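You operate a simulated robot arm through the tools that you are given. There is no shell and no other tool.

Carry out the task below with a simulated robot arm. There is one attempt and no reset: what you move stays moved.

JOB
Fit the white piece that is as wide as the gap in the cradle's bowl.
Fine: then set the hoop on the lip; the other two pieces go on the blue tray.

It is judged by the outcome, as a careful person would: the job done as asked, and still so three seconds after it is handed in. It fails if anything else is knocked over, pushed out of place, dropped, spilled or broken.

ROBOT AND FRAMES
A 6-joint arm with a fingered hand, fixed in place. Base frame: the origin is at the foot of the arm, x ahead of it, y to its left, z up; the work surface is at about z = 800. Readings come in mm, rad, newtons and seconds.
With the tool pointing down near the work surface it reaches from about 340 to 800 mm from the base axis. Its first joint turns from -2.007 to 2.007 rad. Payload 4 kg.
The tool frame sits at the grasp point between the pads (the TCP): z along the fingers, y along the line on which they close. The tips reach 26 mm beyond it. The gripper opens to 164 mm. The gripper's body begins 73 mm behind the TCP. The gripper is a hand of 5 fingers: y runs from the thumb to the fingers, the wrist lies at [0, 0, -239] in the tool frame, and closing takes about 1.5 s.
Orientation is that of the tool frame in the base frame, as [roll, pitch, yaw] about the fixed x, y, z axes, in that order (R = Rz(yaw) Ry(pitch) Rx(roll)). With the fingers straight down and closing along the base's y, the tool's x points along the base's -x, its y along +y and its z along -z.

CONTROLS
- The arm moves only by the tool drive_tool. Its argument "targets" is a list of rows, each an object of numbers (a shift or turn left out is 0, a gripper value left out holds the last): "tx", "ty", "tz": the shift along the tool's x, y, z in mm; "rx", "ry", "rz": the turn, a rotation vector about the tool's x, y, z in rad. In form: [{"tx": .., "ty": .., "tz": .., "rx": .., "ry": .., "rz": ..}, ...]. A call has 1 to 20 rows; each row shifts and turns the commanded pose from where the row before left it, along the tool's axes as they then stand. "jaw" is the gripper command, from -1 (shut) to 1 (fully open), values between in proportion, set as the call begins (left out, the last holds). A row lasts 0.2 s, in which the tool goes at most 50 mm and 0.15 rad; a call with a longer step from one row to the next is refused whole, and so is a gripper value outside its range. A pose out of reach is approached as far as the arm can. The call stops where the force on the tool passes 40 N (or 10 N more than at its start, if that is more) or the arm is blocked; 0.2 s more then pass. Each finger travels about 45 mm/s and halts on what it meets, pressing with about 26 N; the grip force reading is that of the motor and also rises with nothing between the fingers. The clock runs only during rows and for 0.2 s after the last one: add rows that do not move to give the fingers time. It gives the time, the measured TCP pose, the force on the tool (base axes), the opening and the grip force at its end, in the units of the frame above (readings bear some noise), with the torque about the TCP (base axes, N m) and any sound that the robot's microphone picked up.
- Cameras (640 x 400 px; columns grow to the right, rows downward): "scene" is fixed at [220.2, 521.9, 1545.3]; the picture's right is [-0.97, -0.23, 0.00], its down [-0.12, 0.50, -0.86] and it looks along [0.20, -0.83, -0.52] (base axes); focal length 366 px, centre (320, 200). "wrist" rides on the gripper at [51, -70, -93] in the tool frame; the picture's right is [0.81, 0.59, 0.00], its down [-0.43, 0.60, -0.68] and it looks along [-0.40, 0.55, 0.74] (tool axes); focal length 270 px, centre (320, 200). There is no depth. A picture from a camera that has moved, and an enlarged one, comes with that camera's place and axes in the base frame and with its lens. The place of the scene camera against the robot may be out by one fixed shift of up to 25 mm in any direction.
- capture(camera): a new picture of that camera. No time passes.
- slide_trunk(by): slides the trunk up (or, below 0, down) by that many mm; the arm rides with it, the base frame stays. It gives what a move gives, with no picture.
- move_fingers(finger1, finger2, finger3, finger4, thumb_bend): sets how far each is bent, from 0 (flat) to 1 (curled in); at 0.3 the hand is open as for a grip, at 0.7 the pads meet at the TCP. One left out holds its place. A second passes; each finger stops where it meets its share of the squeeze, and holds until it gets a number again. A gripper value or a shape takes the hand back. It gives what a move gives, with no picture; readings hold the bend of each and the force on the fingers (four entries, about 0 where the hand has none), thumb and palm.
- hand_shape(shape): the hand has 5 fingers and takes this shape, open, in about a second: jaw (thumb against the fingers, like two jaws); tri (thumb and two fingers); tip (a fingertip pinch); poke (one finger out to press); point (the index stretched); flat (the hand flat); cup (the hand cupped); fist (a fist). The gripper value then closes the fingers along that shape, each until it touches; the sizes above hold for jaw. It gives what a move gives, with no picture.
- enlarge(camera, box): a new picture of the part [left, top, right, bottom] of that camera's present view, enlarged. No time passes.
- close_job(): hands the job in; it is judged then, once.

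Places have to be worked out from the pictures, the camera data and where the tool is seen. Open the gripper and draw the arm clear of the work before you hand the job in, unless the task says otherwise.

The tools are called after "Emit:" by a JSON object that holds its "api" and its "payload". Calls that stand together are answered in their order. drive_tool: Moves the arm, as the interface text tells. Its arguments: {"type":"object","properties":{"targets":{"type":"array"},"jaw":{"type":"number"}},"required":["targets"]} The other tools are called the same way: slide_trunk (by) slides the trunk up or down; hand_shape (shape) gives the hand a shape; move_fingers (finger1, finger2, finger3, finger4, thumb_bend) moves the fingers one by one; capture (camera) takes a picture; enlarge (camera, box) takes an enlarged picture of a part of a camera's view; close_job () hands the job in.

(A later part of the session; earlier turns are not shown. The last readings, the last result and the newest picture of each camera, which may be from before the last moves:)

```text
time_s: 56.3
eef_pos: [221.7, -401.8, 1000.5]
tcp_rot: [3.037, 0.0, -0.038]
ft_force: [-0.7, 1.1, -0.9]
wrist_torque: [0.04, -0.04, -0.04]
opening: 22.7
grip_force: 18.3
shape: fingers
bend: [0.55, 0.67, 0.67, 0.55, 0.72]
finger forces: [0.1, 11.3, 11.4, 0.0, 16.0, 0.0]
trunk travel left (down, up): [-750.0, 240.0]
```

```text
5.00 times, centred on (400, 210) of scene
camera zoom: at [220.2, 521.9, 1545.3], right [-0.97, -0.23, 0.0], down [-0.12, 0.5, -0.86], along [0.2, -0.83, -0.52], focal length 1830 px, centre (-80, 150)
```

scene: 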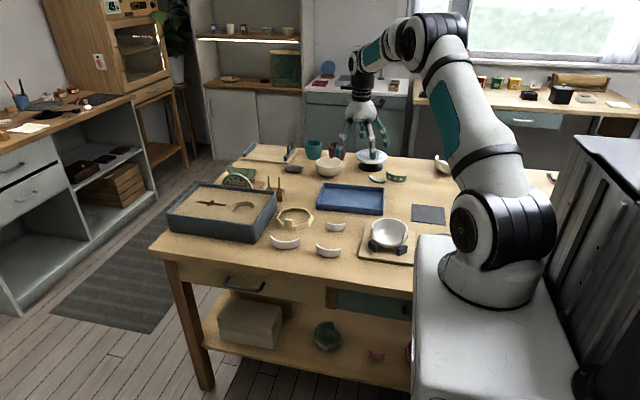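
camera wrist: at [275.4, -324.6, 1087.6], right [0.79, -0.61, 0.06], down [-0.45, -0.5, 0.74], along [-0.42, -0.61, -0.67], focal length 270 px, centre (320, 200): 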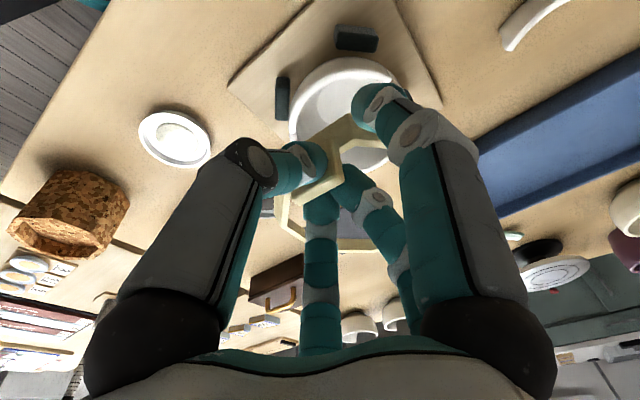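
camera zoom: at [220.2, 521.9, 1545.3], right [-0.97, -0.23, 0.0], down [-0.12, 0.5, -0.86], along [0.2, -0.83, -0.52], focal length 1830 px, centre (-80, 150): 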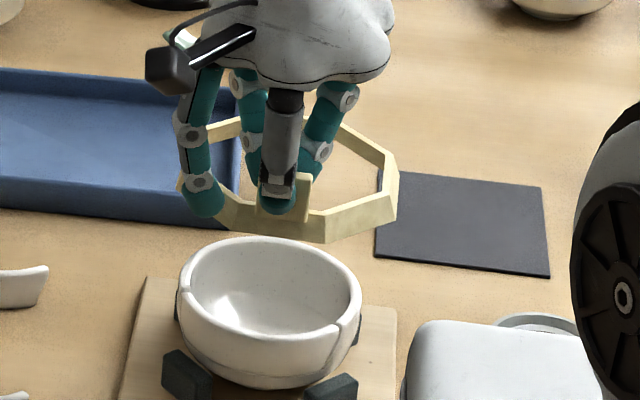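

Emit:
{"api": "enlarge", "payload": {"camera": "wrist", "box": [270, 190, 390, 270]}}

```text
5.00 times, centred on (330, 230) of wrist
camera zoom: at [275.4, -324.6, 1087.6], right [0.79, -0.61, 0.06], down [-0.45, -0.5, 0.74], along [-0.42, -0.61, -0.67], focal length 1351 px, centre (270, 50)
```

zoom: 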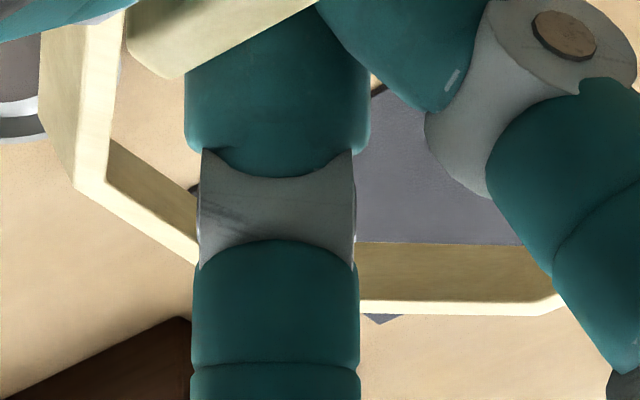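

The hoop is level and its centre reads about (−1, +2) mm off the bowl's axis. I correct that and lower until it's about 10 mm above the lip.

Emit:
{"api": "drive_tool", "payload": {"targets": [{"tx": 1, "ty": 2}, {}]}}

Emit:
{"api": "drive_tool", "payload": {"targets": [{"tz": 12, "ty": 1.26}, {"tz": 18, "ty": 1.9}, {"tz": 18, "ty": 1.9}, {"tz": 12, "ty": 1.26}, {"tz": 8, "ty": 0.84}, {}]}}

Emit:
{"api": "capture", "payload": {"camera": "wrist"}}

Emit:
{"api": "enlarge", "payload": {"camera": "scene", "box": [360, 185, 430, 255]}}

```text
time_s: 56.9
eef_pos: [223.3, -403.8, 999.1]
tcp_rot: [3.037, 0.001, -0.036]
ft_force: [0.1, 0.2, -0.9]
wrist_torque: [0.01, -0.01, -0.03]
opening: 23.1
grip_force: 19.7
shape: fingers
bend: [0.55, 0.67, 0.67, 0.55, 0.72]
finger forces: [0.0, 11.3, 11.3, 0.0, 16.0, 0.1]
trunk travel left (down, up): [-750.0, 240.0]
```

```text
time_s: 58.3
eef_pos: [222.1, -416.7, 934.1]
tcp_rot: [3.037, 0.0, -0.036]
ft_force: [-0.6, -0.4, -1.6]
wrist_torque: [-0.01, 0.02, -0.01]
opening: 23.0
grip_force: 19.9
shape: fingers
bend: [0.55, 0.67, 0.67, 0.55, 0.72]
finger forces: [0.0, 11.4, 11.5, 0.0, 16.2, 0.0]
trunk travel left (down, up): [-750.0, 240.0]
```

```text
taken
camera wrist: at [275.3, -340.0, 1020.7], right [0.79, -0.61, 0.06], down [-0.45, -0.51, 0.74], along [-0.42, -0.61, -0.67], focal length 270 px, centre (320, 200)
```

wrist: 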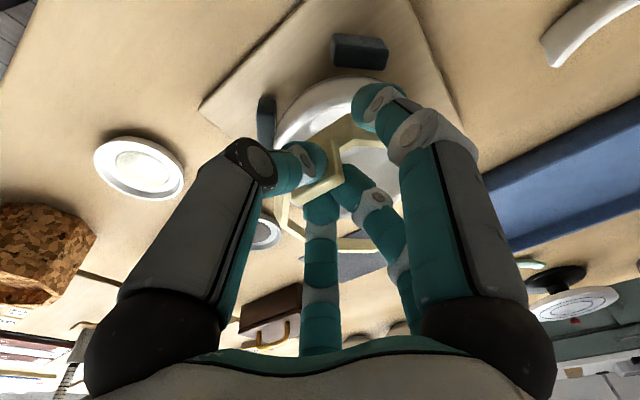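

```text
5.71 times, centred on (395, 220) of scene
camera zoom: at [220.2, 521.9, 1545.3], right [-0.97, -0.23, 0.0], down [-0.12, 0.5, -0.86], along [0.2, -0.83, -0.52], focal length 2091 px, centre (-109, 86)
```

zoom: 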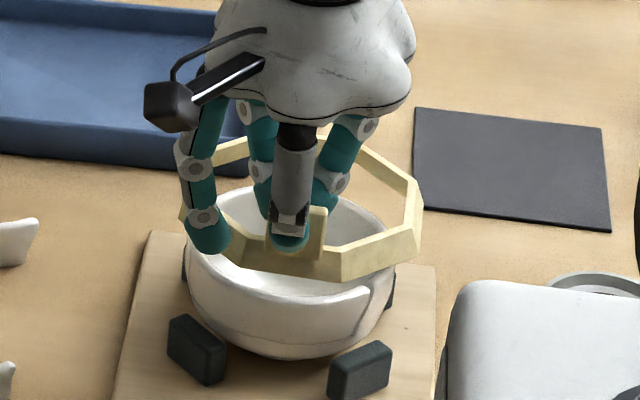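

I had the sign wrong on the tilt compensation: the tool drifted 13 mm toward −y while descending. Everything is still above the lip, so I correct back now.

Emit:
{"api": "drive_tool", "payload": {"targets": [{"ty": -4}, {"ty": -5}, {"ty": -4}, {}]}}

Emit:
{"api": "enlarge", "payload": {"camera": "wrist", "box": [250, 60, 420, 270]}}

Emit:
{"api": "enlarge", "payload": {"camera": "scene", "box": [360, 185, 430, 255]}}

```text
time_s: 59.3
eef_pos: [222.2, -404.6, 931.9]
tcp_rot: [3.037, 0.002, -0.036]
ft_force: [0.7, 0.5, 0.2]
wrist_torque: [0.03, -0.01, -0.02]
opening: 23.2
grip_force: 18.8
shape: fingers
bend: [0.55, 0.67, 0.67, 0.55, 0.72]
finger forces: [0.1, 11.4, 11.4, 0.0, 16.0, 0.0]
trunk travel left (down, up): [-750.0, 240.0]
```

```text
1.90 times, centred on (335, 165) of wrist
camera zoom: at [276.4, -327.6, 1019.4], right [0.79, -0.61, 0.06], down [-0.45, -0.5, 0.74], along [-0.42, -0.61, -0.67], focal length 515 px, centre (291, 267)
```

zoom: 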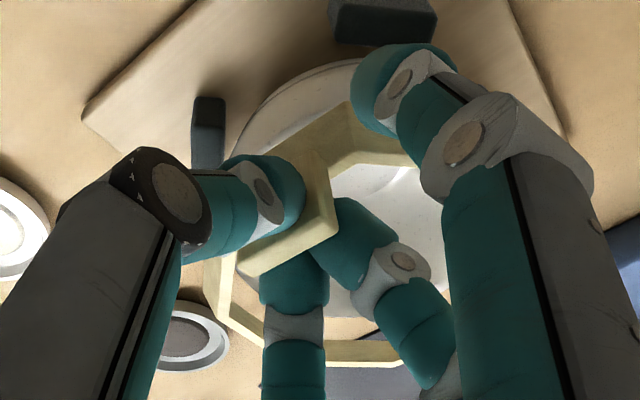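

```text
5.71 times, centred on (395, 220) of scene
camera zoom: at [220.2, 521.9, 1545.3], right [-0.97, -0.23, 0.0], down [-0.12, 0.5, -0.86], along [0.2, -0.83, -0.52], focal length 2091 px, centre (-109, 86)
```

zoom: 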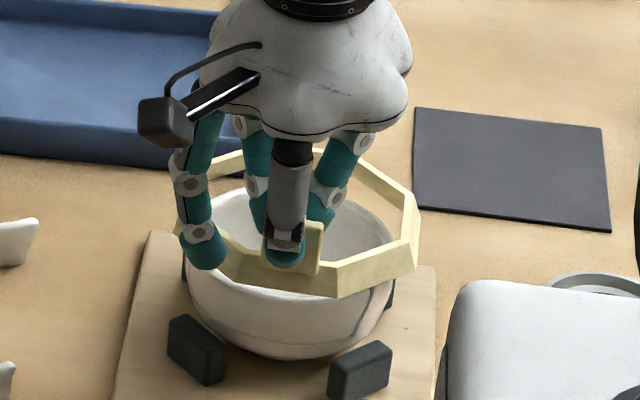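

Hoop and bowl are now concentric within about 1–2 mm in both views. I lower vertically (corrected sign), and then slowly until contact.

Emit:
{"api": "drive_tool", "payload": {"targets": [{"tz": 4, "ty": -0.42}, {"tz": 4, "ty": -0.42}, {"tz": 2, "ty": -0.21}, {}]}}

Emit:
{"api": "enlarge", "payload": {"camera": "scene", "box": [365, 195, 425, 250]}}

Emit:
{"api": "enlarge", "payload": {"camera": "wrist", "box": [250, 60, 420, 270]}}

```text
time_s: 60.3
eef_pos: [222.0, -403.8, 922.9]
tcp_rot: [3.036, 0.002, -0.034]
ft_force: [-0.3, 3.8, 15.4]
wrist_torque: [0.11, -0.02, 0.01]
opening: 23.0
grip_force: 23.5
shape: fingers
bend: [0.55, 0.67, 0.67, 0.55, 0.73]
finger forces: [0.0, 12.8, 12.5, 0.1, 22.4, 0.1]
trunk travel left (down, up): [-750.0, 240.0]
```

```text
7.27 times, centred on (395, 222) of scene
camera zoom: at [220.2, 521.9, 1545.3], right [-0.97, -0.23, 0.0], down [-0.12, 0.5, -0.86], along [0.2, -0.83, -0.52], focal length 2661 px, centre (-226, 36)
```

zoom: 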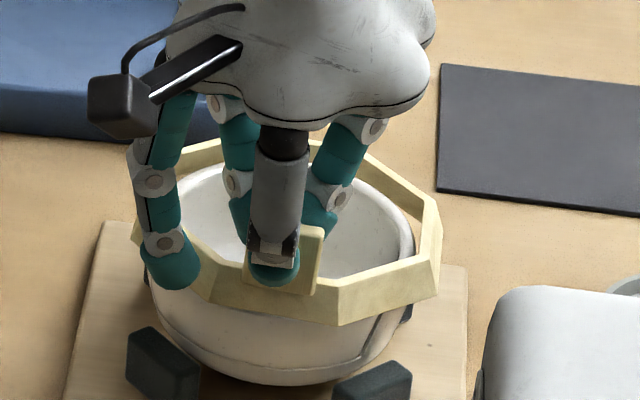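

```text
1.90 times, centred on (335, 165) of wrist
camera zoom: at [276.0, -326.9, 1010.2], right [0.79, -0.61, 0.06], down [-0.45, -0.5, 0.74], along [-0.42, -0.61, -0.67], focal length 515 px, centre (291, 267)
```

zoom: 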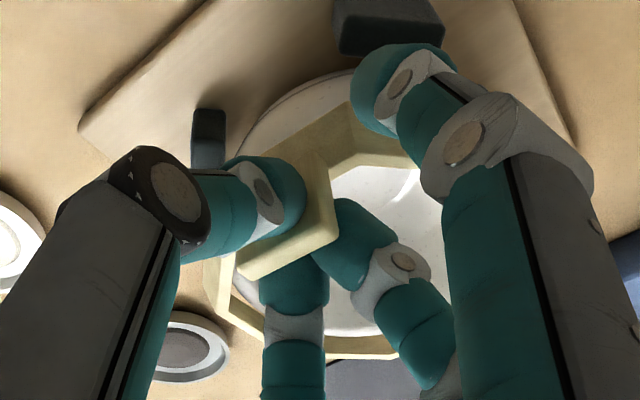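

Contact came ≈9 mm early, and the force and torque point to the near wall of the hoop riding on the lip and being pushed toward +y. I back off, shift 2 mm to +y and try again.

Emit:
{"api": "drive_tool", "payload": {"targets": [{"tz": -3, "ty": 0.31}, {"ty": -2}, {}]}}

Emit:
{"api": "drive_tool", "payload": {"targets": [{"tz": 1, "ty": -0.1}, {"tz": 1, "ty": -0.1}, {"tz": 1, "ty": -0.1}, {}]}}

```text
time_s: 61.1
eef_pos: [222.9, -402.4, 923.7]
tcp_rot: [3.037, 0.0, -0.037]
ft_force: [-0.5, -0.4, 2.4]
wrist_torque: [-0.03, -0.02, 0.0]
opening: 23.5
grip_force: 19.8
shape: fingers
bend: [0.55, 0.67, 0.67, 0.55, 0.73]
finger forces: [0.0, 12.3, 12.0, 0.1, 16.7, 0.0]
trunk travel left (down, up): [-750.0, 240.0]
```

```text
time_s: 62.1
eef_pos: [221.6, -402.6, 923.5]
tcp_rot: [3.035, 0.001, -0.037]
ft_force: [0.0, 3.4, 11.4]
wrist_torque: [0.03, -0.01, 0.0]
opening: 22.9
grip_force: 22.9
shape: fingers
bend: [0.55, 0.67, 0.67, 0.55, 0.73]
finger forces: [0.0, 12.4, 12.2, 0.0, 20.4, 0.1]
trunk travel left (down, up): [-750.0, 240.0]
```

Emit:
{"api": "enlarge", "payload": {"camera": "scene", "box": [375, 205, 420, 245]}}

Emit:
{"api": "enlarge", "payload": {"camera": "wrist", "box": [260, 80, 360, 170]}}

Emit:
{"api": "enlarge", "payload": {"camera": "wrist", "box": [270, 190, 390, 270]}}

```text
10.00 times, centred on (398, 225) of scene
camera zoom: at [220.2, 521.9, 1545.3], right [-0.97, -0.23, 0.0], down [-0.12, 0.5, -0.86], along [0.2, -0.83, -0.52], focal length 3659 px, centre (-455, -50)
```

zoom: 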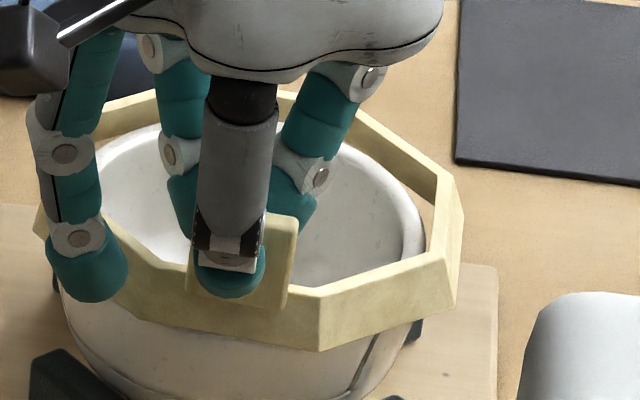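

```text
4.44 times, centred on (310, 125) of wrist
camera zoom: at [276.6, -325.3, 1009.9], right [0.79, -0.61, 0.06], down [-0.45, -0.5, 0.74], along [-0.42, -0.61, -0.67], focal length 1201 px, centre (364, 533)
```

zoom: 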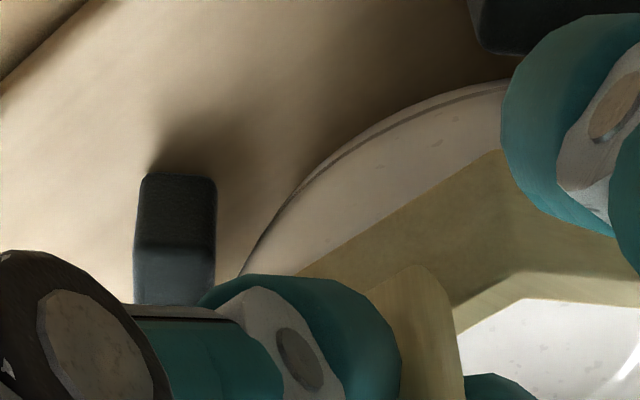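

```text
5.00 times, centred on (330, 230) of wrist
camera zoom: at [276.6, -325.3, 1009.9], right [0.79, -0.61, 0.06], down [-0.45, -0.5, 0.74], along [-0.42, -0.61, -0.67], focal length 1351 px, centre (270, 50)
```

zoom: 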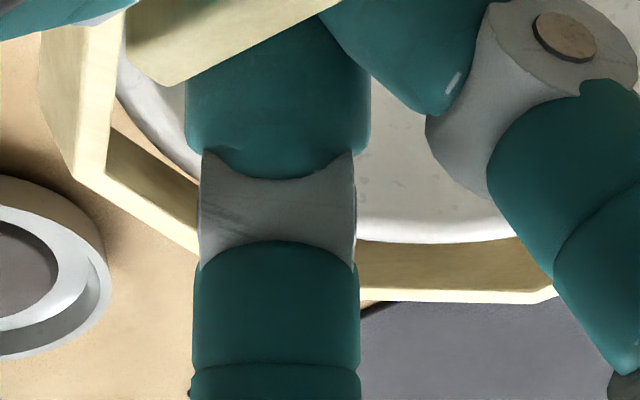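

The far wall of the hoop still clears the lip while the near wall rides on the fitted piece, so it needs to go a bit further toward +y. I back off and shift another 2 mm.

Emit:
{"api": "drive_tool", "payload": {"targets": [{"tz": -3, "ty": 0.31}, {"ty": -2}, {}]}}

Emit:
{"api": "drive_tool", "payload": {"targets": [{"tz": 1, "ty": -0.1}, {"tz": 1, "ty": -0.1}, {"tz": 1, "ty": -0.1}, {}]}}

Emit:
{"api": "enlarge", "payload": {"camera": "scene", "box": [375, 205, 420, 245]}}

Emit:
{"api": "enlarge", "payload": {"camera": "wrist", "box": [270, 190, 390, 270]}}

```text
time_s: 62.9
eef_pos: [223.1, -401.2, 925.7]
tcp_rot: [3.038, -0.002, -0.036]
ft_force: [0.2, 0.1, 0.2]
wrist_torque: [-0.01, 0.0, 0.0]
opening: 23.0
grip_force: 19.7
shape: fingers
bend: [0.55, 0.67, 0.67, 0.55, 0.73]
finger forces: [0.1, 11.9, 11.8, 0.0, 16.8, 0.0]
trunk travel left (down, up): [-750.0, 240.0]
```

```text
time_s: 63.9
eef_pos: [223.3, -401.6, 922.0]
tcp_rot: [3.035, 0.0, -0.037]
ft_force: [-0.6, 0.3, 1.1]
wrist_torque: [0.0, -0.02, 0.02]
opening: 23.0
grip_force: 20.4
shape: fingers
bend: [0.55, 0.67, 0.67, 0.55, 0.73]
finger forces: [0.0, 12.0, 11.5, 0.1, 17.0, 0.0]
trunk travel left (down, up): [-750.0, 240.0]
```

```text
10.00 times, centred on (398, 225) of scene
camera zoom: at [220.2, 521.9, 1545.3], right [-0.97, -0.23, 0.0], down [-0.12, 0.5, -0.86], along [0.2, -0.83, -0.52], focal length 3659 px, centre (-455, -50)
```

zoom: 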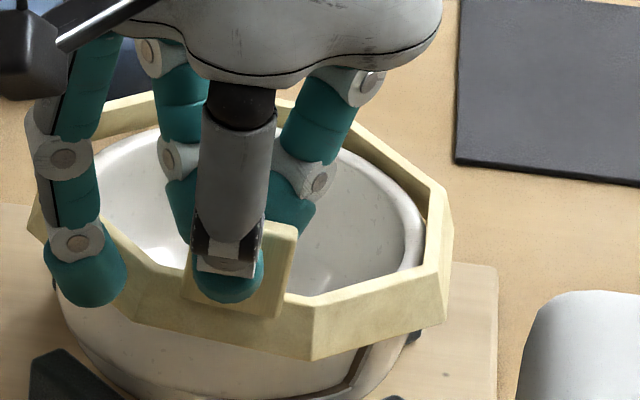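

```text
5.00 times, centred on (330, 230) of wrist
camera zoom: at [276.8, -324.1, 1009.1], right [0.79, -0.61, 0.06], down [-0.45, -0.5, 0.74], along [-0.42, -0.61, -0.67], focal length 1351 px, centre (270, 50)
```

zoom: 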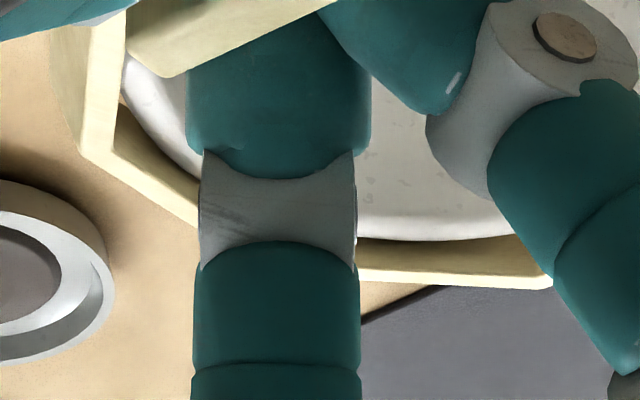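

Force has vanished, so the near wall is past the piece now. I continue lowering in 1 mm steps.

Emit:
{"api": "drive_tool", "payload": {"targets": [{"tz": 1, "ty": -0.1}, {"tz": 1, "ty": -0.1}, {"tz": 1, "ty": -0.1}, {}]}}

Emit:
{"api": "enlarge", "payload": {"camera": "scene", "box": [375, 205, 420, 245]}}

Emit:
{"api": "enlarge", "payload": {"camera": "wrist", "box": [250, 80, 410, 270]}}

```text
time_s: 64.9
eef_pos: [222.4, -400.4, 918.7]
tcp_rot: [3.038, 0.0, -0.035]
ft_force: [-0.9, 2.6, 5.5]
wrist_torque: [0.01, -0.08, -0.02]
opening: 22.9
grip_force: 20.9
shape: fingers
bend: [0.55, 0.67, 0.67, 0.55, 0.73]
finger forces: [0.0, 12.6, 11.2, 0.0, 19.1, 0.0]
trunk travel left (down, up): [-750.0, 240.0]
```

```text
10.00 times, centred on (398, 225) of scene
camera zoom: at [220.2, 521.9, 1545.3], right [-0.97, -0.23, 0.0], down [-0.12, 0.5, -0.86], along [0.2, -0.83, -0.52], focal length 3659 px, centre (-455, -50)
```

zoom: 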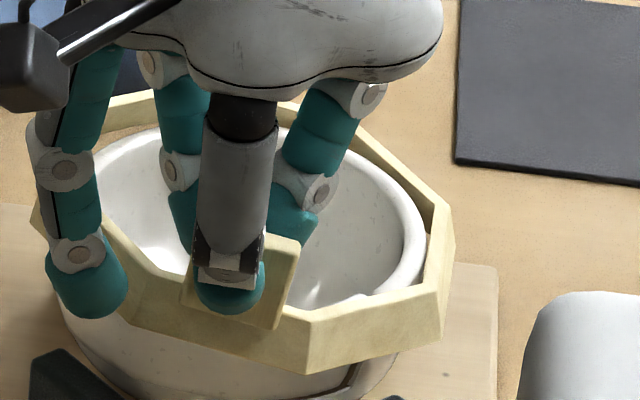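

```text
2.11 times, centred on (330, 175) of wrist
camera zoom: at [276.1, -323.2, 1005.9], right [0.79, -0.61, 0.06], down [-0.45, -0.5, 0.74], along [-0.42, -0.61, -0.67], focal length 569 px, centre (299, 253)
```

zoom: 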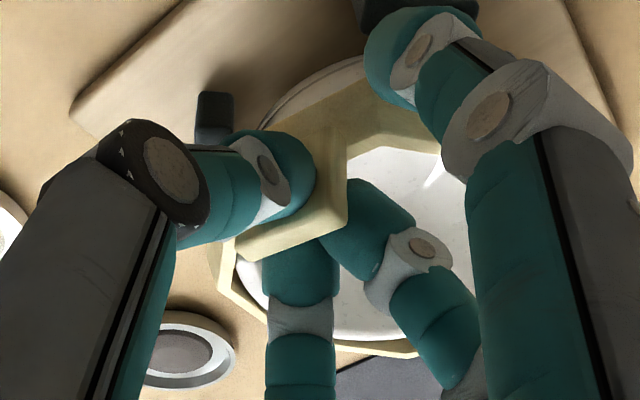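

The hoop caught on its +x side and rolled in the grip (−x side low by ≈0.15 rad), and there is slack on the −x side. I raise it free to reassess before re-levelling.

Emit:
{"api": "drive_tool", "payload": {"targets": [{"tz": -4, "ty": 0.42}, {"tz": -8, "ty": 0.84}, {"tz": -8, "ty": 0.84}, {}]}}

Emit:
{"api": "enlarge", "payload": {"camera": "scene", "box": [365, 190, 425, 245]}}

Emit:
{"api": "enlarge", "payload": {"camera": "wrist", "box": [250, 80, 410, 270]}}

```text
time_s: 65.9
eef_pos: [222.6, -401.5, 938.2]
tcp_rot: [3.037, -0.002, -0.037]
ft_force: [-0.8, 0.0, 0.5]
wrist_torque: [0.04, -0.01, -0.08]
opening: 23.0
grip_force: 20.2
shape: fingers
bend: [0.55, 0.67, 0.67, 0.55, 0.73]
finger forces: [0.0, 11.9, 11.6, 0.0, 16.4, 0.0]
trunk travel left (down, up): [-750.0, 240.0]
```

```text
7.27 times, centred on (395, 218) of scene
camera zoom: at [220.2, 521.9, 1545.3], right [-0.97, -0.23, 0.0], down [-0.12, 0.5, -0.86], along [0.2, -0.83, -0.52], focal length 2661 px, centre (-226, 73)
```

zoom: 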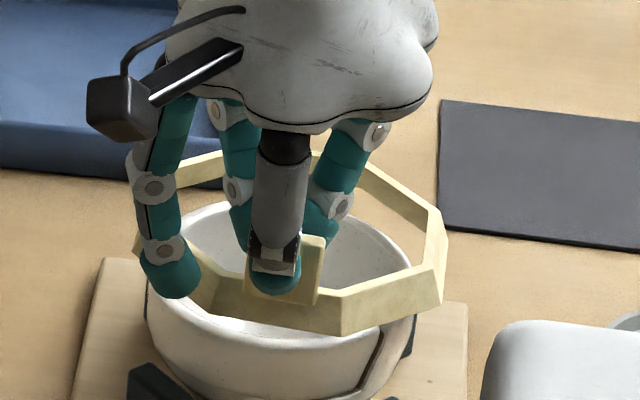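

```text
2.11 times, centred on (330, 175) of wrist
camera zoom: at [277.0, -324.1, 1026.1], right [0.79, -0.61, 0.06], down [-0.45, -0.51, 0.74], along [-0.42, -0.61, -0.67], focal length 569 px, centre (299, 253)
```

zoom: 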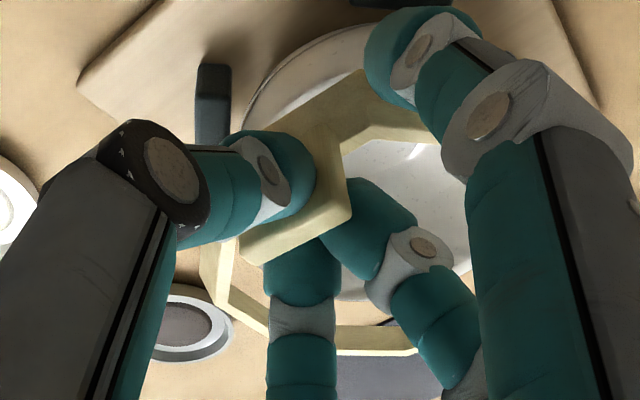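

Emit:
{"api": "enlarge", "payload": {"camera": "wrist", "box": [270, 190, 390, 270]}}

Emit:
{"api": "enlarge", "payload": {"camera": "wrist", "box": [280, 90, 380, 200]}}

Emit:
{"api": "enlarge", "payload": {"camera": "scene", "box": [370, 200, 425, 240]}}

```text
5.00 times, centred on (330, 230) of wrist
camera zoom: at [277.0, -324.1, 1026.1], right [0.79, -0.61, 0.06], down [-0.45, -0.51, 0.74], along [-0.42, -0.61, -0.67], focal length 1351 px, centre (270, 50)
```

zoom: 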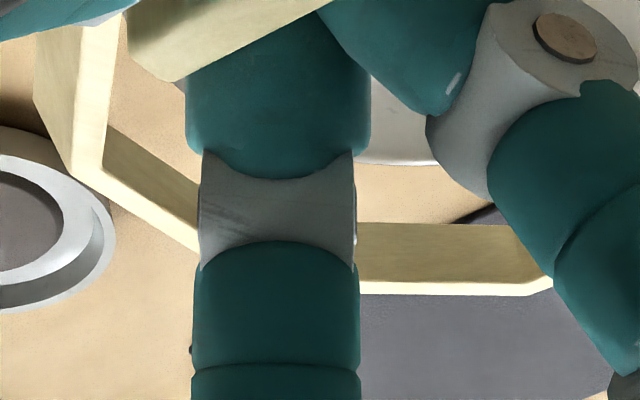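

```text
3.64 times, centred on (330, 145) of wrist
camera zoom: at [277.0, -324.1, 1026.1], right [0.79, -0.61, 0.06], down [-0.45, -0.51, 0.74], along [-0.42, -0.61, -0.67], focal length 983 px, centre (284, 400)
```

zoom: 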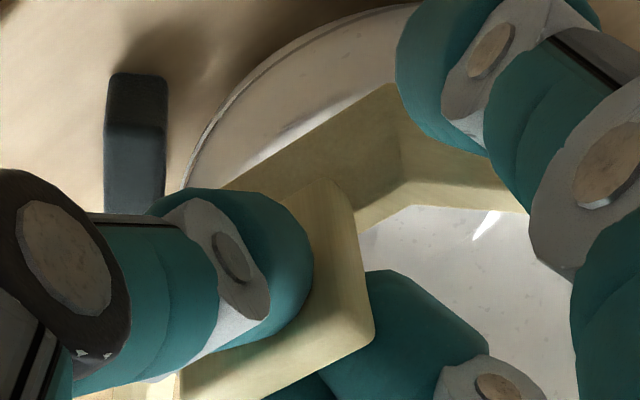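

```text
10.00 times, centred on (398, 220) of scene
camera zoom: at [220.2, 521.9, 1545.3], right [-0.97, -0.23, 0.0], down [-0.12, 0.5, -0.86], along [0.2, -0.83, -0.52], focal length 3659 px, centre (-455, 0)
```

zoom: 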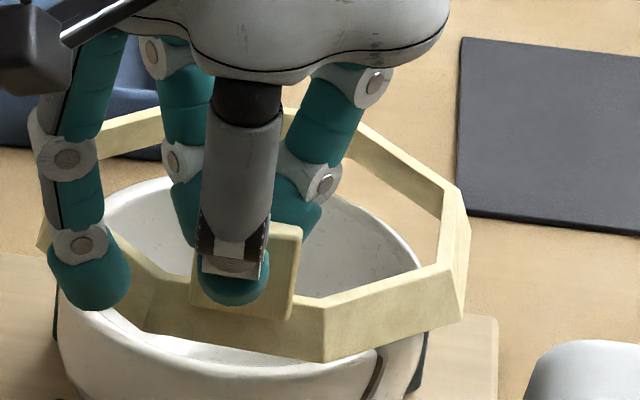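

Clear of the bowl the hoop sprang back to near level; it just has ≈0.06 rad of extra far-side-low tilt, and its centre is about 1 mm too far −x. I correct the tilt and position, then look again.

Emit:
{"api": "drive_tool", "payload": {"targets": [{"rx": -0.06}, {"tx": 1, "ty": -2.1}, {}]}}

Emit:
{"api": "enlarge", "payload": {"camera": "wrist", "box": [270, 190, 390, 270]}}

Emit:
{"api": "enlarge", "payload": {"camera": "scene", "box": [370, 195, 425, 240]}}

Emit:
{"api": "enlarge", "payload": {"camera": "wrist", "box": [250, 50, 410, 200]}}

```text
time_s: 66.7
eef_pos: [223.1, -399.7, 937.9]
tcp_rot: [2.975, 0.001, -0.037]
ft_force: [0.2, 0.0, -0.5]
wrist_torque: [0.03, 0.04, -0.03]
opening: 23.0
grip_force: 20.0
shape: fingers
bend: [0.55, 0.67, 0.67, 0.55, 0.73]
finger forces: [0.0, 11.9, 11.7, 0.0, 16.4, 0.1]
trunk travel left (down, up): [-750.0, 240.0]
```

```text
5.00 times, centred on (330, 230) of wrist
camera zoom: at [277.7, -317.0, 1020.5], right [0.79, -0.61, 0.1], down [-0.45, -0.46, 0.77], along [-0.42, -0.65, -0.64], focal length 1351 px, centre (270, 50)
```

zoom: 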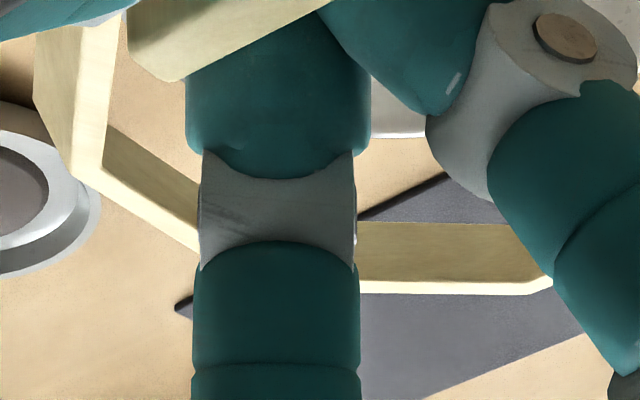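

```text
8.89 times, centred on (398, 218) of scene
camera zoom: at [220.2, 521.9, 1545.3], right [-0.97, -0.23, 0.0], down [-0.12, 0.5, -0.86], along [0.2, -0.83, -0.52], focal length 3253 px, centre (-369, 44)
```

zoom: 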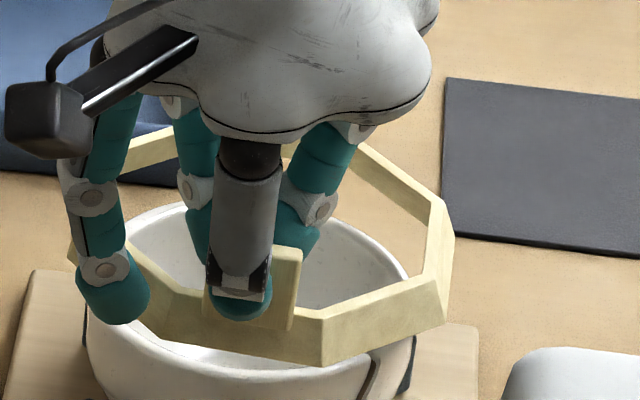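

```text
2.67 times, centred on (330, 125) of wrist
camera zoom: at [277.7, -317.0, 1020.5], right [0.79, -0.61, 0.1], down [-0.45, -0.46, 0.77], along [-0.42, -0.65, -0.64], focal length 721 px, centre (293, 400)
```

zoom: 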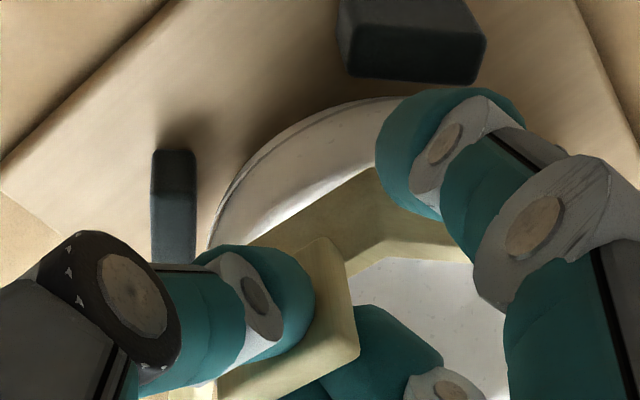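

Emit:
{"api": "enlarge", "payload": {"camera": "scene", "box": [375, 200, 415, 225]}}

Emit:
{"api": "enlarge", "payload": {"camera": "scene", "box": [375, 215, 415, 240]}}

```text
16.00 times, centred on (395, 212) of scene
camera zoom: at [220.2, 521.9, 1545.3], right [-0.97, -0.23, 0.0], down [-0.12, 0.5, -0.86], along [0.2, -0.83, -0.52], focal length 5855 px, centre (-880, 0)
```

zoom: 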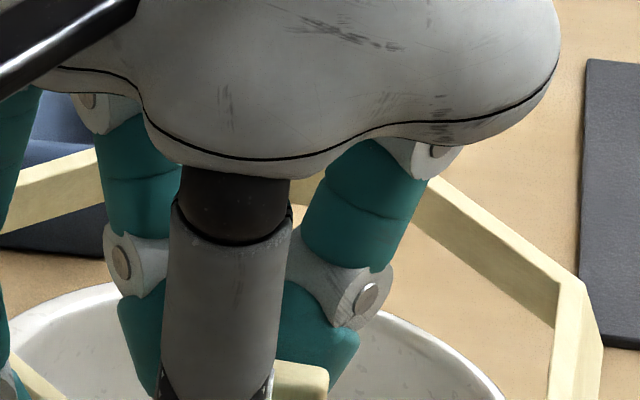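

```text
16.00 times, centred on (395, 228) of scene
camera zoom: at [220.2, 521.9, 1545.3], right [-0.97, -0.23, 0.0], down [-0.12, 0.5, -0.86], along [0.2, -0.83, -0.52], focal length 5855 px, centre (-880, -240)
```

zoom: 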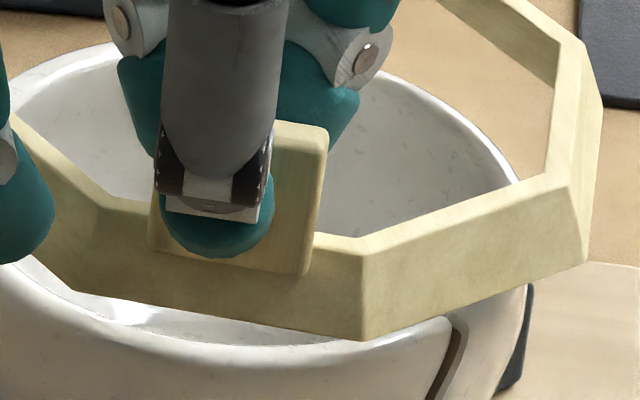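

The scene view suggests the hoop is now slightly over-tilted the other way, so I take back half of it, add 1 mm in +x, and lower again slowly.

Emit:
{"api": "drive_tool", "payload": {"targets": [{"rx": 0.03}, {"tx": 1}, {"tz": 5, "ty": -0.65}, {"tz": 5, "ty": -0.65}, {"tz": 3, "ty": -0.4}, {}]}}

Emit:
{"api": "drive_tool", "payload": {"targets": [{"tz": 1, "ty": -0.13}, {"tz": 1, "ty": -0.13}, {}]}}

Emit:
{"api": "enlarge", "payload": {"camera": "scene", "box": [370, 195, 425, 245]}}

Emit:
{"api": "enlarge", "payload": {"camera": "wrist", "box": [250, 80, 410, 270]}}

```text
time_s: 68.1
eef_pos: [224.1, -400.0, 926.7]
tcp_rot: [3.008, 0.0, -0.037]
ft_force: [-0.4, -0.9, 0.0]
wrist_torque: [0.0, 0.0, -0.03]
opening: 23.4
grip_force: 20.1
shape: fingers
bend: [0.55, 0.67, 0.67, 0.55, 0.73]
finger forces: [0.1, 11.9, 11.6, 0.1, 16.4, 0.0]
trunk travel left (down, up): [-750.0, 240.0]
```

```text
time_s: 68.9
eef_pos: [225.0, -398.7, 924.4]
tcp_rot: [3.007, 0.0, -0.038]
ft_force: [0.2, 0.6, -0.2]
wrist_torque: [0.04, -0.02, 0.03]
opening: 23.1
grip_force: 19.7
shape: fingers
bend: [0.55, 0.67, 0.67, 0.55, 0.73]
finger forces: [0.0, 11.9, 11.7, 0.0, 16.4, 0.0]
trunk travel left (down, up): [-750.0, 240.0]
```

```text
8.00 times, centred on (398, 220) of scene
camera zoom: at [220.2, 521.9, 1545.3], right [-0.97, -0.23, 0.0], down [-0.12, 0.5, -0.86], along [0.2, -0.83, -0.52], focal length 2928 px, centre (-300, 40)
```

zoom: 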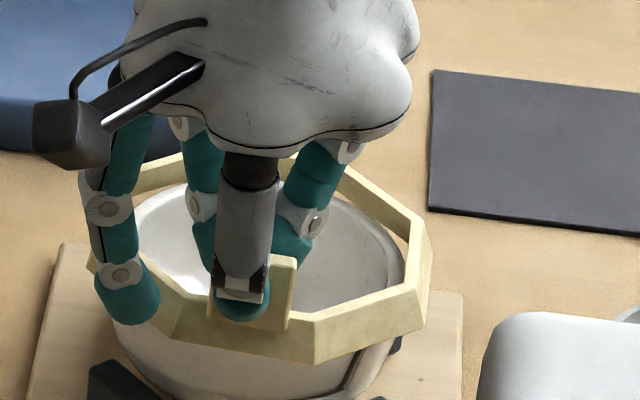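

```text
2.11 times, centred on (330, 175) of wrist
camera zoom: at [278.7, -319.2, 1008.3], right [0.79, -0.61, 0.08], down [-0.45, -0.48, 0.75], along [-0.42, -0.63, -0.66], focal length 569 px, centre (299, 253)
```

zoom: 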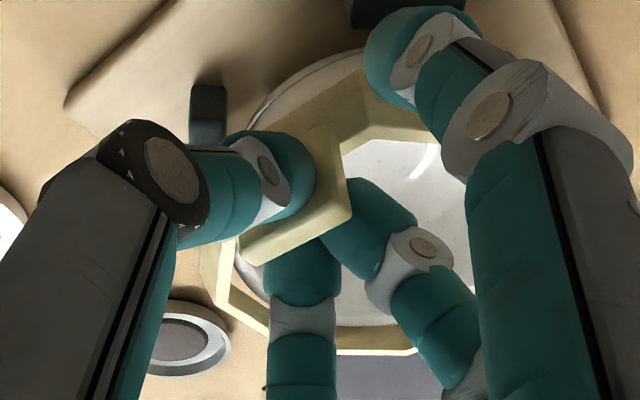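

Still no contact at z≈924. I continue down a millimetre at a time.

Emit:
{"api": "drive_tool", "payload": {"targets": [{"tz": 1, "ty": -0.13}, {"tz": 1, "ty": -0.13}, {}]}}

Emit:
{"api": "drive_tool", "payload": {"targets": [{"tz": 1, "ty": -0.13}, {"tz": 1, "ty": -0.13}, {}]}}

Emit:
{"api": "enlarge", "payload": {"camera": "scene", "box": [370, 195, 425, 245]}}

Emit:
{"api": "enlarge", "payload": {"camera": "wrist", "box": [270, 190, 390, 270]}}

```text
time_s: 69.7
eef_pos: [224.5, -398.9, 921.0]
tcp_rot: [3.008, -0.001, -0.036]
ft_force: [-0.5, -0.9, 0.6]
wrist_torque: [0.01, -0.03, 0.0]
opening: 22.9
grip_force: 20.0
shape: fingers
bend: [0.55, 0.67, 0.67, 0.55, 0.73]
finger forces: [0.0, 11.8, 11.8, 0.1, 16.4, 0.0]
trunk travel left (down, up): [-750.0, 240.0]
```

```text
time_s: 70.5
eef_pos: [224.6, -399.0, 920.7]
tcp_rot: [3.008, 0.001, -0.039]
ft_force: [-0.6, -0.4, -0.2]
wrist_torque: [0.02, -0.06, 0.02]
opening: 23.3
grip_force: 19.9
shape: fingers
bend: [0.55, 0.67, 0.67, 0.55, 0.73]
finger forces: [0.1, 11.7, 11.8, 0.0, 16.5, 0.0]
trunk travel left (down, up): [-750.0, 240.0]
```

```text
8.00 times, centred on (398, 220) of scene
camera zoom: at [220.2, 521.9, 1545.3], right [-0.97, -0.23, 0.0], down [-0.12, 0.5, -0.86], along [0.2, -0.83, -0.52], focal length 2928 px, centre (-300, 40)
```

zoom: 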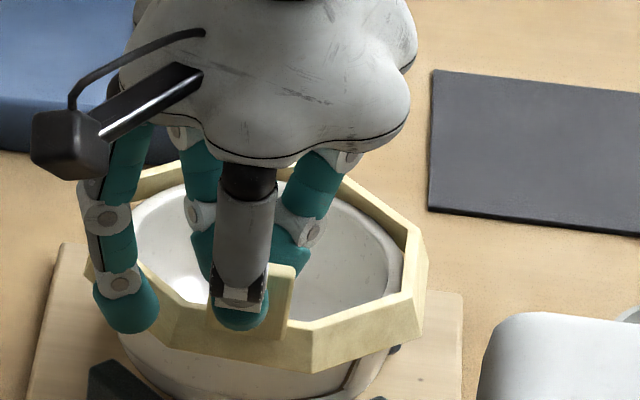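

```text
5.00 times, centred on (330, 230) of wrist
camera zoom: at [278.8, -319.0, 1004.3], right [0.79, -0.61, 0.08], down [-0.45, -0.48, 0.75], along [-0.42, -0.63, -0.66], focal length 1351 px, centre (270, 50)
```

zoom: 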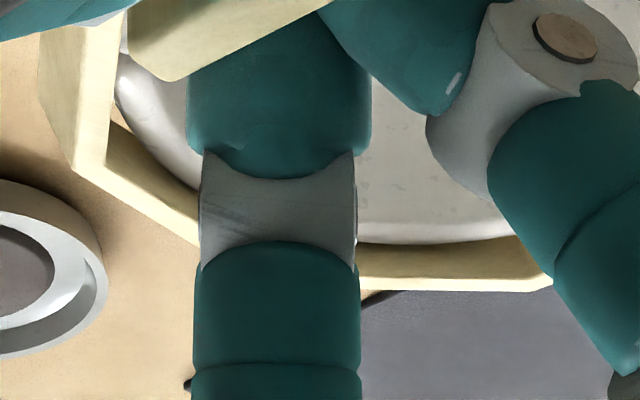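

The lip is now visibly inside the hoop all round the far side, with no force. I continue down.

Emit:
{"api": "drive_tool", "payload": {"targets": [{"tz": 1, "ty": -0.13}, {"tz": 1, "ty": -0.13}, {}]}}

Emit:
{"api": "drive_tool", "payload": {"targets": [{"tz": 1, "ty": -0.13}, {"tz": 1, "ty": -0.13}, {}]}}

Emit:
{"api": "enlarge", "payload": {"camera": "scene", "box": [370, 195, 425, 245]}}

Emit:
{"api": "enlarge", "payload": {"camera": "wrist", "box": [250, 80, 410, 270]}}

```text
time_s: 71.3
eef_pos: [224.8, -400.3, 917.5]
tcp_rot: [3.007, 0.0, -0.036]
ft_force: [0.5, -0.1, -0.7]
wrist_torque: [0.06, -0.01, 0.03]
opening: 23.0
grip_force: 20.1
shape: fingers
bend: [0.55, 0.67, 0.67, 0.55, 0.73]
finger forces: [0.0, 12.0, 11.7, 0.1, 16.4, 0.0]
trunk travel left (down, up): [-750.0, 240.0]
```

```text
time_s: 72.1
eef_pos: [225.0, -399.4, 914.9]
tcp_rot: [3.008, -0.001, -0.036]
ft_force: [0.0, 0.4, 0.8]
wrist_torque: [0.02, 0.01, 0.0]
opening: 22.9
grip_force: 20.1
shape: fingers
bend: [0.55, 0.67, 0.67, 0.55, 0.73]
finger forces: [0.0, 11.9, 11.5, 0.0, 16.7, 0.1]
trunk travel left (down, up): [-750.0, 240.0]
```

```text
8.00 times, centred on (398, 220) of scene
camera zoom: at [220.2, 521.9, 1545.3], right [-0.97, -0.23, 0.0], down [-0.12, 0.5, -0.86], along [0.2, -0.83, -0.52], focal length 2928 px, centre (-300, 40)
```

zoom: 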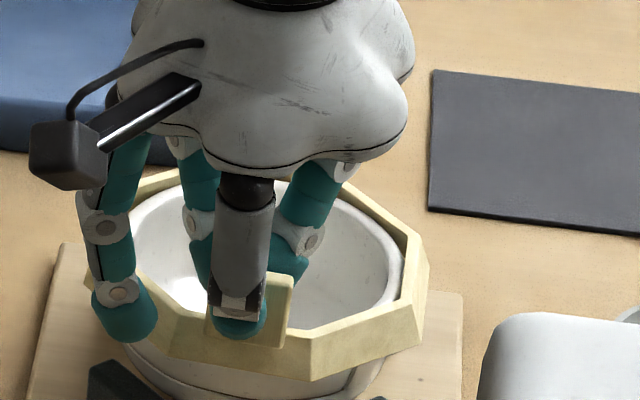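

```text
2.11 times, centred on (330, 175) of wrist
camera zoom: at [279.1, -319.4, 1000.0], right [0.79, -0.61, 0.08], down [-0.45, -0.48, 0.75], along [-0.42, -0.63, -0.66], focal length 569 px, centre (299, 253)
```

zoom: 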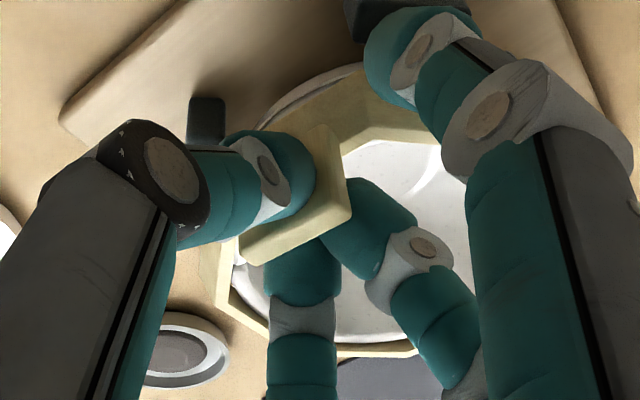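

It's slipping over the lip freely at z≈915. I keep lowering until a light contact.

Emit:
{"api": "drive_tool", "payload": {"targets": [{"tz": 1, "ty": -0.13}, {}]}}

Emit:
{"api": "drive_tool", "payload": {"targets": [{"tz": 1, "ty": -0.13}, {}]}}

Emit:
{"api": "drive_tool", "payload": {"targets": [{"tz": 1, "ty": -0.13}, {}]}}

Emit:
{"api": "enlarge", "payload": {"camera": "scene", "box": [370, 195, 425, 245]}}

Emit:
{"api": "enlarge", "payload": {"camera": "wrist", "box": [270, 190, 390, 270]}}

```text
time_s: 72.7
eef_pos: [223.7, -398.8, 913.6]
tcp_rot: [3.008, 0.001, -0.037]
ft_force: [0.9, 3.5, 2.0]
wrist_torque: [0.01, 0.04, 0.0]
opening: 23.0
grip_force: 20.0
shape: fingers
bend: [0.55, 0.67, 0.67, 0.55, 0.73]
finger forces: [0.0, 11.3, 11.1, 0.0, 18.2, 0.0]
trunk travel left (down, up): [-750.0, 240.0]
```

```text
time_s: 73.3
eef_pos: [225.1, -398.6, 914.0]
tcp_rot: [3.007, 0.0, -0.035]
ft_force: [-0.5, 4.2, 6.0]
wrist_torque: [0.06, 0.0, -0.01]
opening: 23.2
grip_force: 20.7
shape: fingers
bend: [0.55, 0.67, 0.67, 0.55, 0.73]
finger forces: [0.0, 11.3, 11.2, 0.1, 19.9, 0.1]
trunk travel left (down, up): [-750.0, 240.0]
```

```text
time_s: 73.9
eef_pos: [224.6, -399.5, 913.5]
tcp_rot: [3.005, 0.001, -0.036]
ft_force: [1.0, 6.0, 7.7]
wrist_torque: [0.05, 0.0, 0.01]
opening: 23.0
grip_force: 20.7
shape: fingers
bend: [0.55, 0.67, 0.67, 0.55, 0.73]
finger forces: [0.1, 11.2, 11.1, 0.0, 20.6, 0.1]
trunk travel left (down, up): [-750.0, 240.0]
```

```text
8.00 times, centred on (398, 220) of scene
camera zoom: at [220.2, 521.9, 1545.3], right [-0.97, -0.23, 0.0], down [-0.12, 0.5, -0.86], along [0.2, -0.83, -0.52], focal length 2928 px, centre (-300, 40)
```

zoom: 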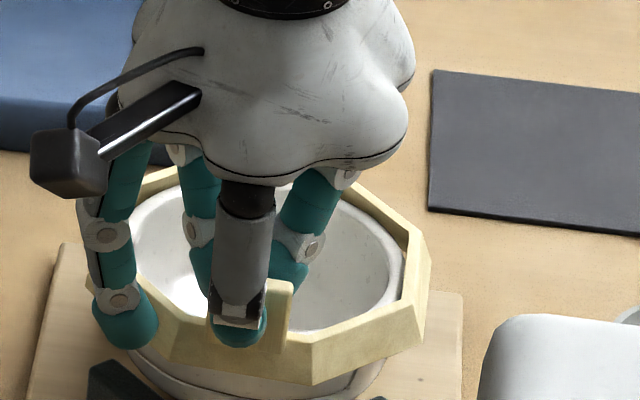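

```text
5.00 times, centred on (330, 230) of wrist
camera zoom: at [278.6, -319.0, 997.1], right [0.79, -0.61, 0.08], down [-0.45, -0.48, 0.75], along [-0.42, -0.63, -0.65], focal length 1351 px, centre (270, 50)
```

zoom: 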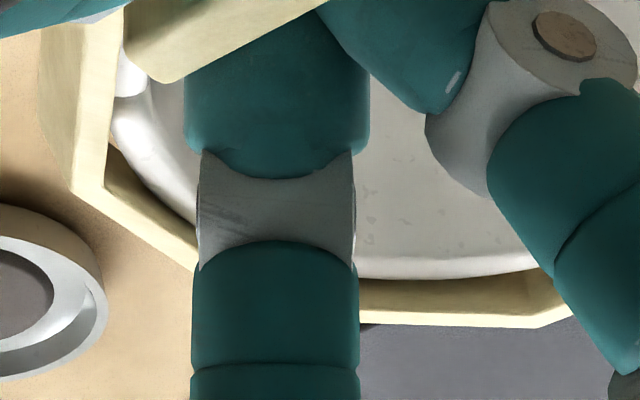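

The hoop is seated with a light load (≈8 N down, 6 N sideways) at exactly the expected height. I release the tab.

Emit:
{"api": "drive_tool", "payload": {"targets": [{"tz": -0.5, "ty": -0.5}, {}]}}

Emit:
{"api": "move_fingers", "payload": {"finger2": 0.5, "finger3": 0.5, "thumb_bend": 0.5}}

Emit:
{"api": "enlarge", "payload": {"camera": "scene", "box": [370, 195, 425, 245]}}

Emit:
{"api": "capture", "payload": {"camera": "wrist"}}

```text
time_s: 74.5
eef_pos: [224.7, -398.2, 913.1]
tcp_rot: [3.007, -0.001, -0.036]
ft_force: [-0.3, 2.6, 4.0]
wrist_torque: [0.03, 0.02, 0.01]
opening: 22.8
grip_force: 20.5
shape: fingers
bend: [0.55, 0.67, 0.67, 0.55, 0.73]
finger forces: [0.0, 11.7, 11.6, 0.1, 18.3, 0.0]
trunk travel left (down, up): [-750.0, 240.0]
```

```text
time_s: 75.5
eef_pos: [225.2, -398.1, 912.5]
tcp_rot: [3.009, 0.0, -0.038]
ft_force: [-0.2, -0.2, 1.0]
wrist_torque: [-0.02, -0.01, 0.03]
opening: 37.0
grip_force: 0.1
shape: fingers
bend: [0.55, 0.5, 0.5, 0.55, 0.5]
finger forces: [0.0, 0.0, 0.0, 0.0, 0.1, 0.0]
trunk travel left (down, up): [-750.0, 240.0]
```

```text
8.00 times, centred on (398, 220) of scene
camera zoom: at [220.2, 521.9, 1545.3], right [-0.97, -0.23, 0.0], down [-0.12, 0.5, -0.86], along [0.2, -0.83, -0.52], focal length 2928 px, centre (-300, 40)
```

zoom: 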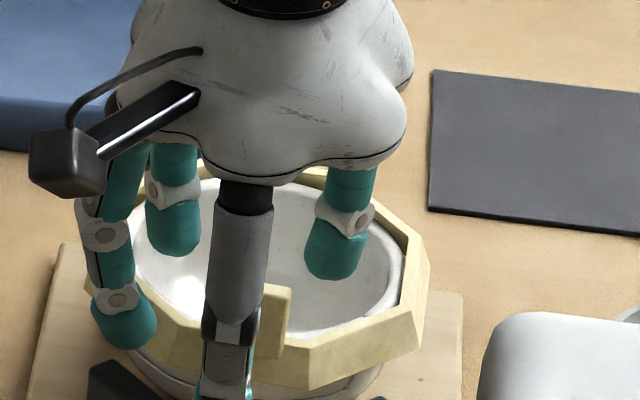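

```text
taken
camera wrist: at [279.1, -318.9, 997.1], right [0.79, -0.61, 0.08], down [-0.45, -0.48, 0.75], along [-0.42, -0.63, -0.66], focal length 270 px, centre (320, 200)
```

wrist: 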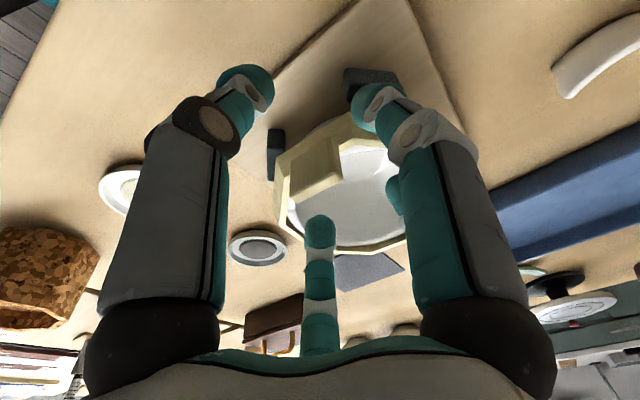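

Hoop released, sitting on the lip. I rise vertically and inspect.

Emit:
{"api": "drive_tool", "payload": {"targets": [{"tz": -8, "ty": 1.07}, {"tz": -15, "ty": 2}, {"tz": -30, "ty": 4}, {"tz": -40, "ty": 5.3}, {"tz": -40, "ty": 5.3}, {}]}}

Emit:
{"api": "enlarge", "payload": {"camera": "scene", "box": [370, 200, 425, 245]}}

Emit:
{"api": "enlarge", "payload": {"camera": "wrist", "box": [250, 20, 410, 190]}}

```text
time_s: 76.9
eef_pos: [225.1, -399.6, 1046.6]
tcp_rot: [3.008, 0.0, -0.036]
ft_force: [-0.4, -0.1, 0.0]
wrist_torque: [0.01, -0.04, 0.04]
opening: 37.1
grip_force: 0.2
shape: fingers
bend: [0.55, 0.5, 0.5, 0.55, 0.5]
finger forces: [0.1, 0.0, 0.1, 0.0, 0.0, 0.0]
trunk travel left (down, up): [-750.0, 240.0]
```

```text
8.89 times, centred on (398, 222) of scene
camera zoom: at [220.2, 521.9, 1545.3], right [-0.97, -0.23, 0.0], down [-0.12, 0.5, -0.86], along [0.2, -0.83, -0.52], focal length 3253 px, centre (-369, 0)
```

zoom: 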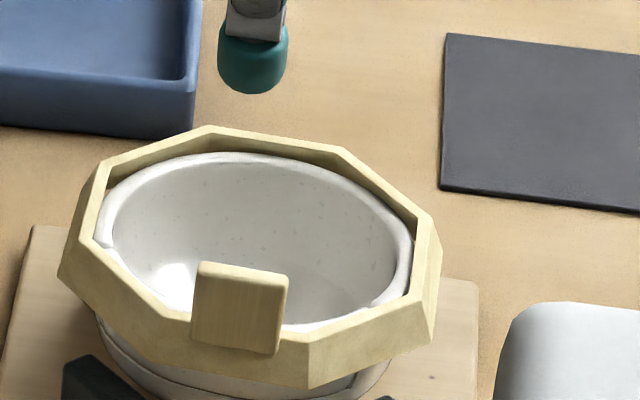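

```text
2.35 times, centred on (330, 105) of wrist
camera zoom: at [279.3, -320.3, 1131.6], right [0.79, -0.61, 0.08], down [-0.45, -0.48, 0.75], along [-0.42, -0.63, -0.66], focal length 636 px, centre (296, 424)
```

zoom: 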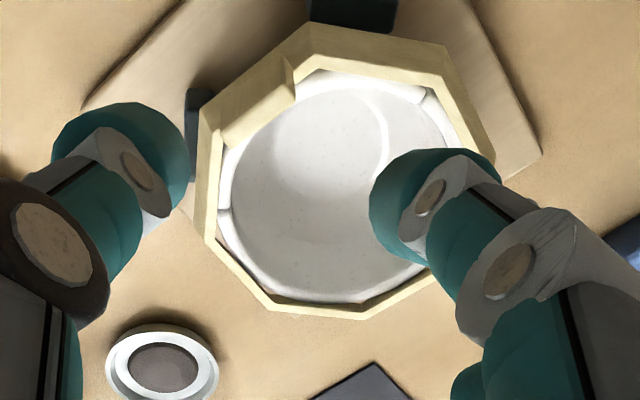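

The hoop is on, but it looks a little low on the near side. I zoom in to check its seating and L's position.

Emit:
{"api": "enlarge", "payload": {"camera": "wrist", "box": [295, 30, 385, 110]}}

Emit:
{"api": "enlarge", "payload": {"camera": "wrist", "box": [285, 60, 365, 160]}}

Emit:
{"api": "enlarge", "payload": {"camera": "scene", "box": [375, 210, 420, 242]}}

```text
5.00 times, centred on (340, 70) of wrist
camera zoom: at [279.3, -320.3, 1131.6], right [0.79, -0.61, 0.08], down [-0.45, -0.48, 0.75], along [-0.42, -0.63, -0.66], focal length 1351 px, centre (220, 850)
```

zoom: 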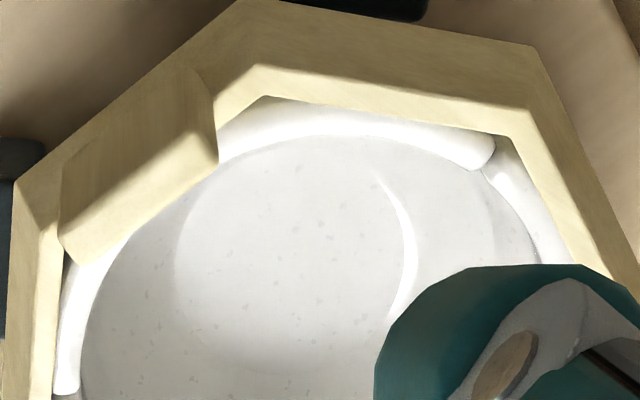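

```text
4.00 times, centred on (325, 110) of wrist
camera zoom: at [279.3, -320.3, 1131.6], right [0.79, -0.61, 0.08], down [-0.45, -0.48, 0.75], along [-0.42, -0.63, -0.66], focal length 1081 px, centre (300, 560)
```

zoom: 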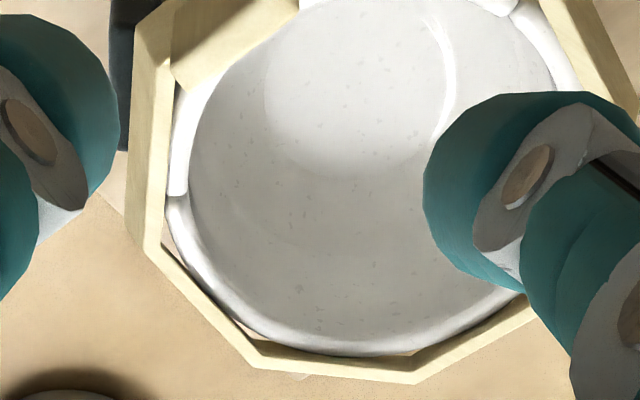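

```text
12.50 times, centred on (398, 226) of scene
camera zoom: at [220.2, 521.9, 1545.3], right [-0.97, -0.23, 0.0], down [-0.12, 0.5, -0.86], along [0.2, -0.83, -0.52], focal length 4574 px, centre (-649, -125)
```

zoom: 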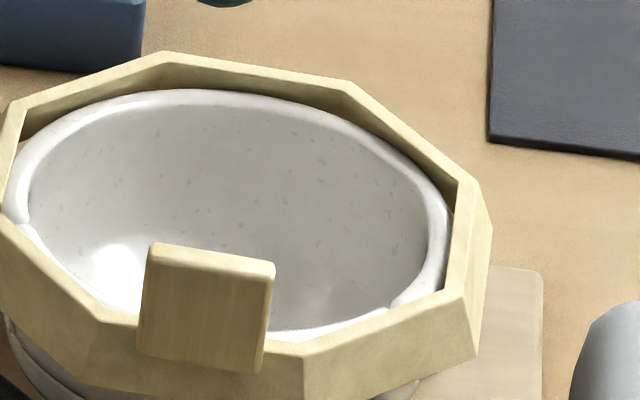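

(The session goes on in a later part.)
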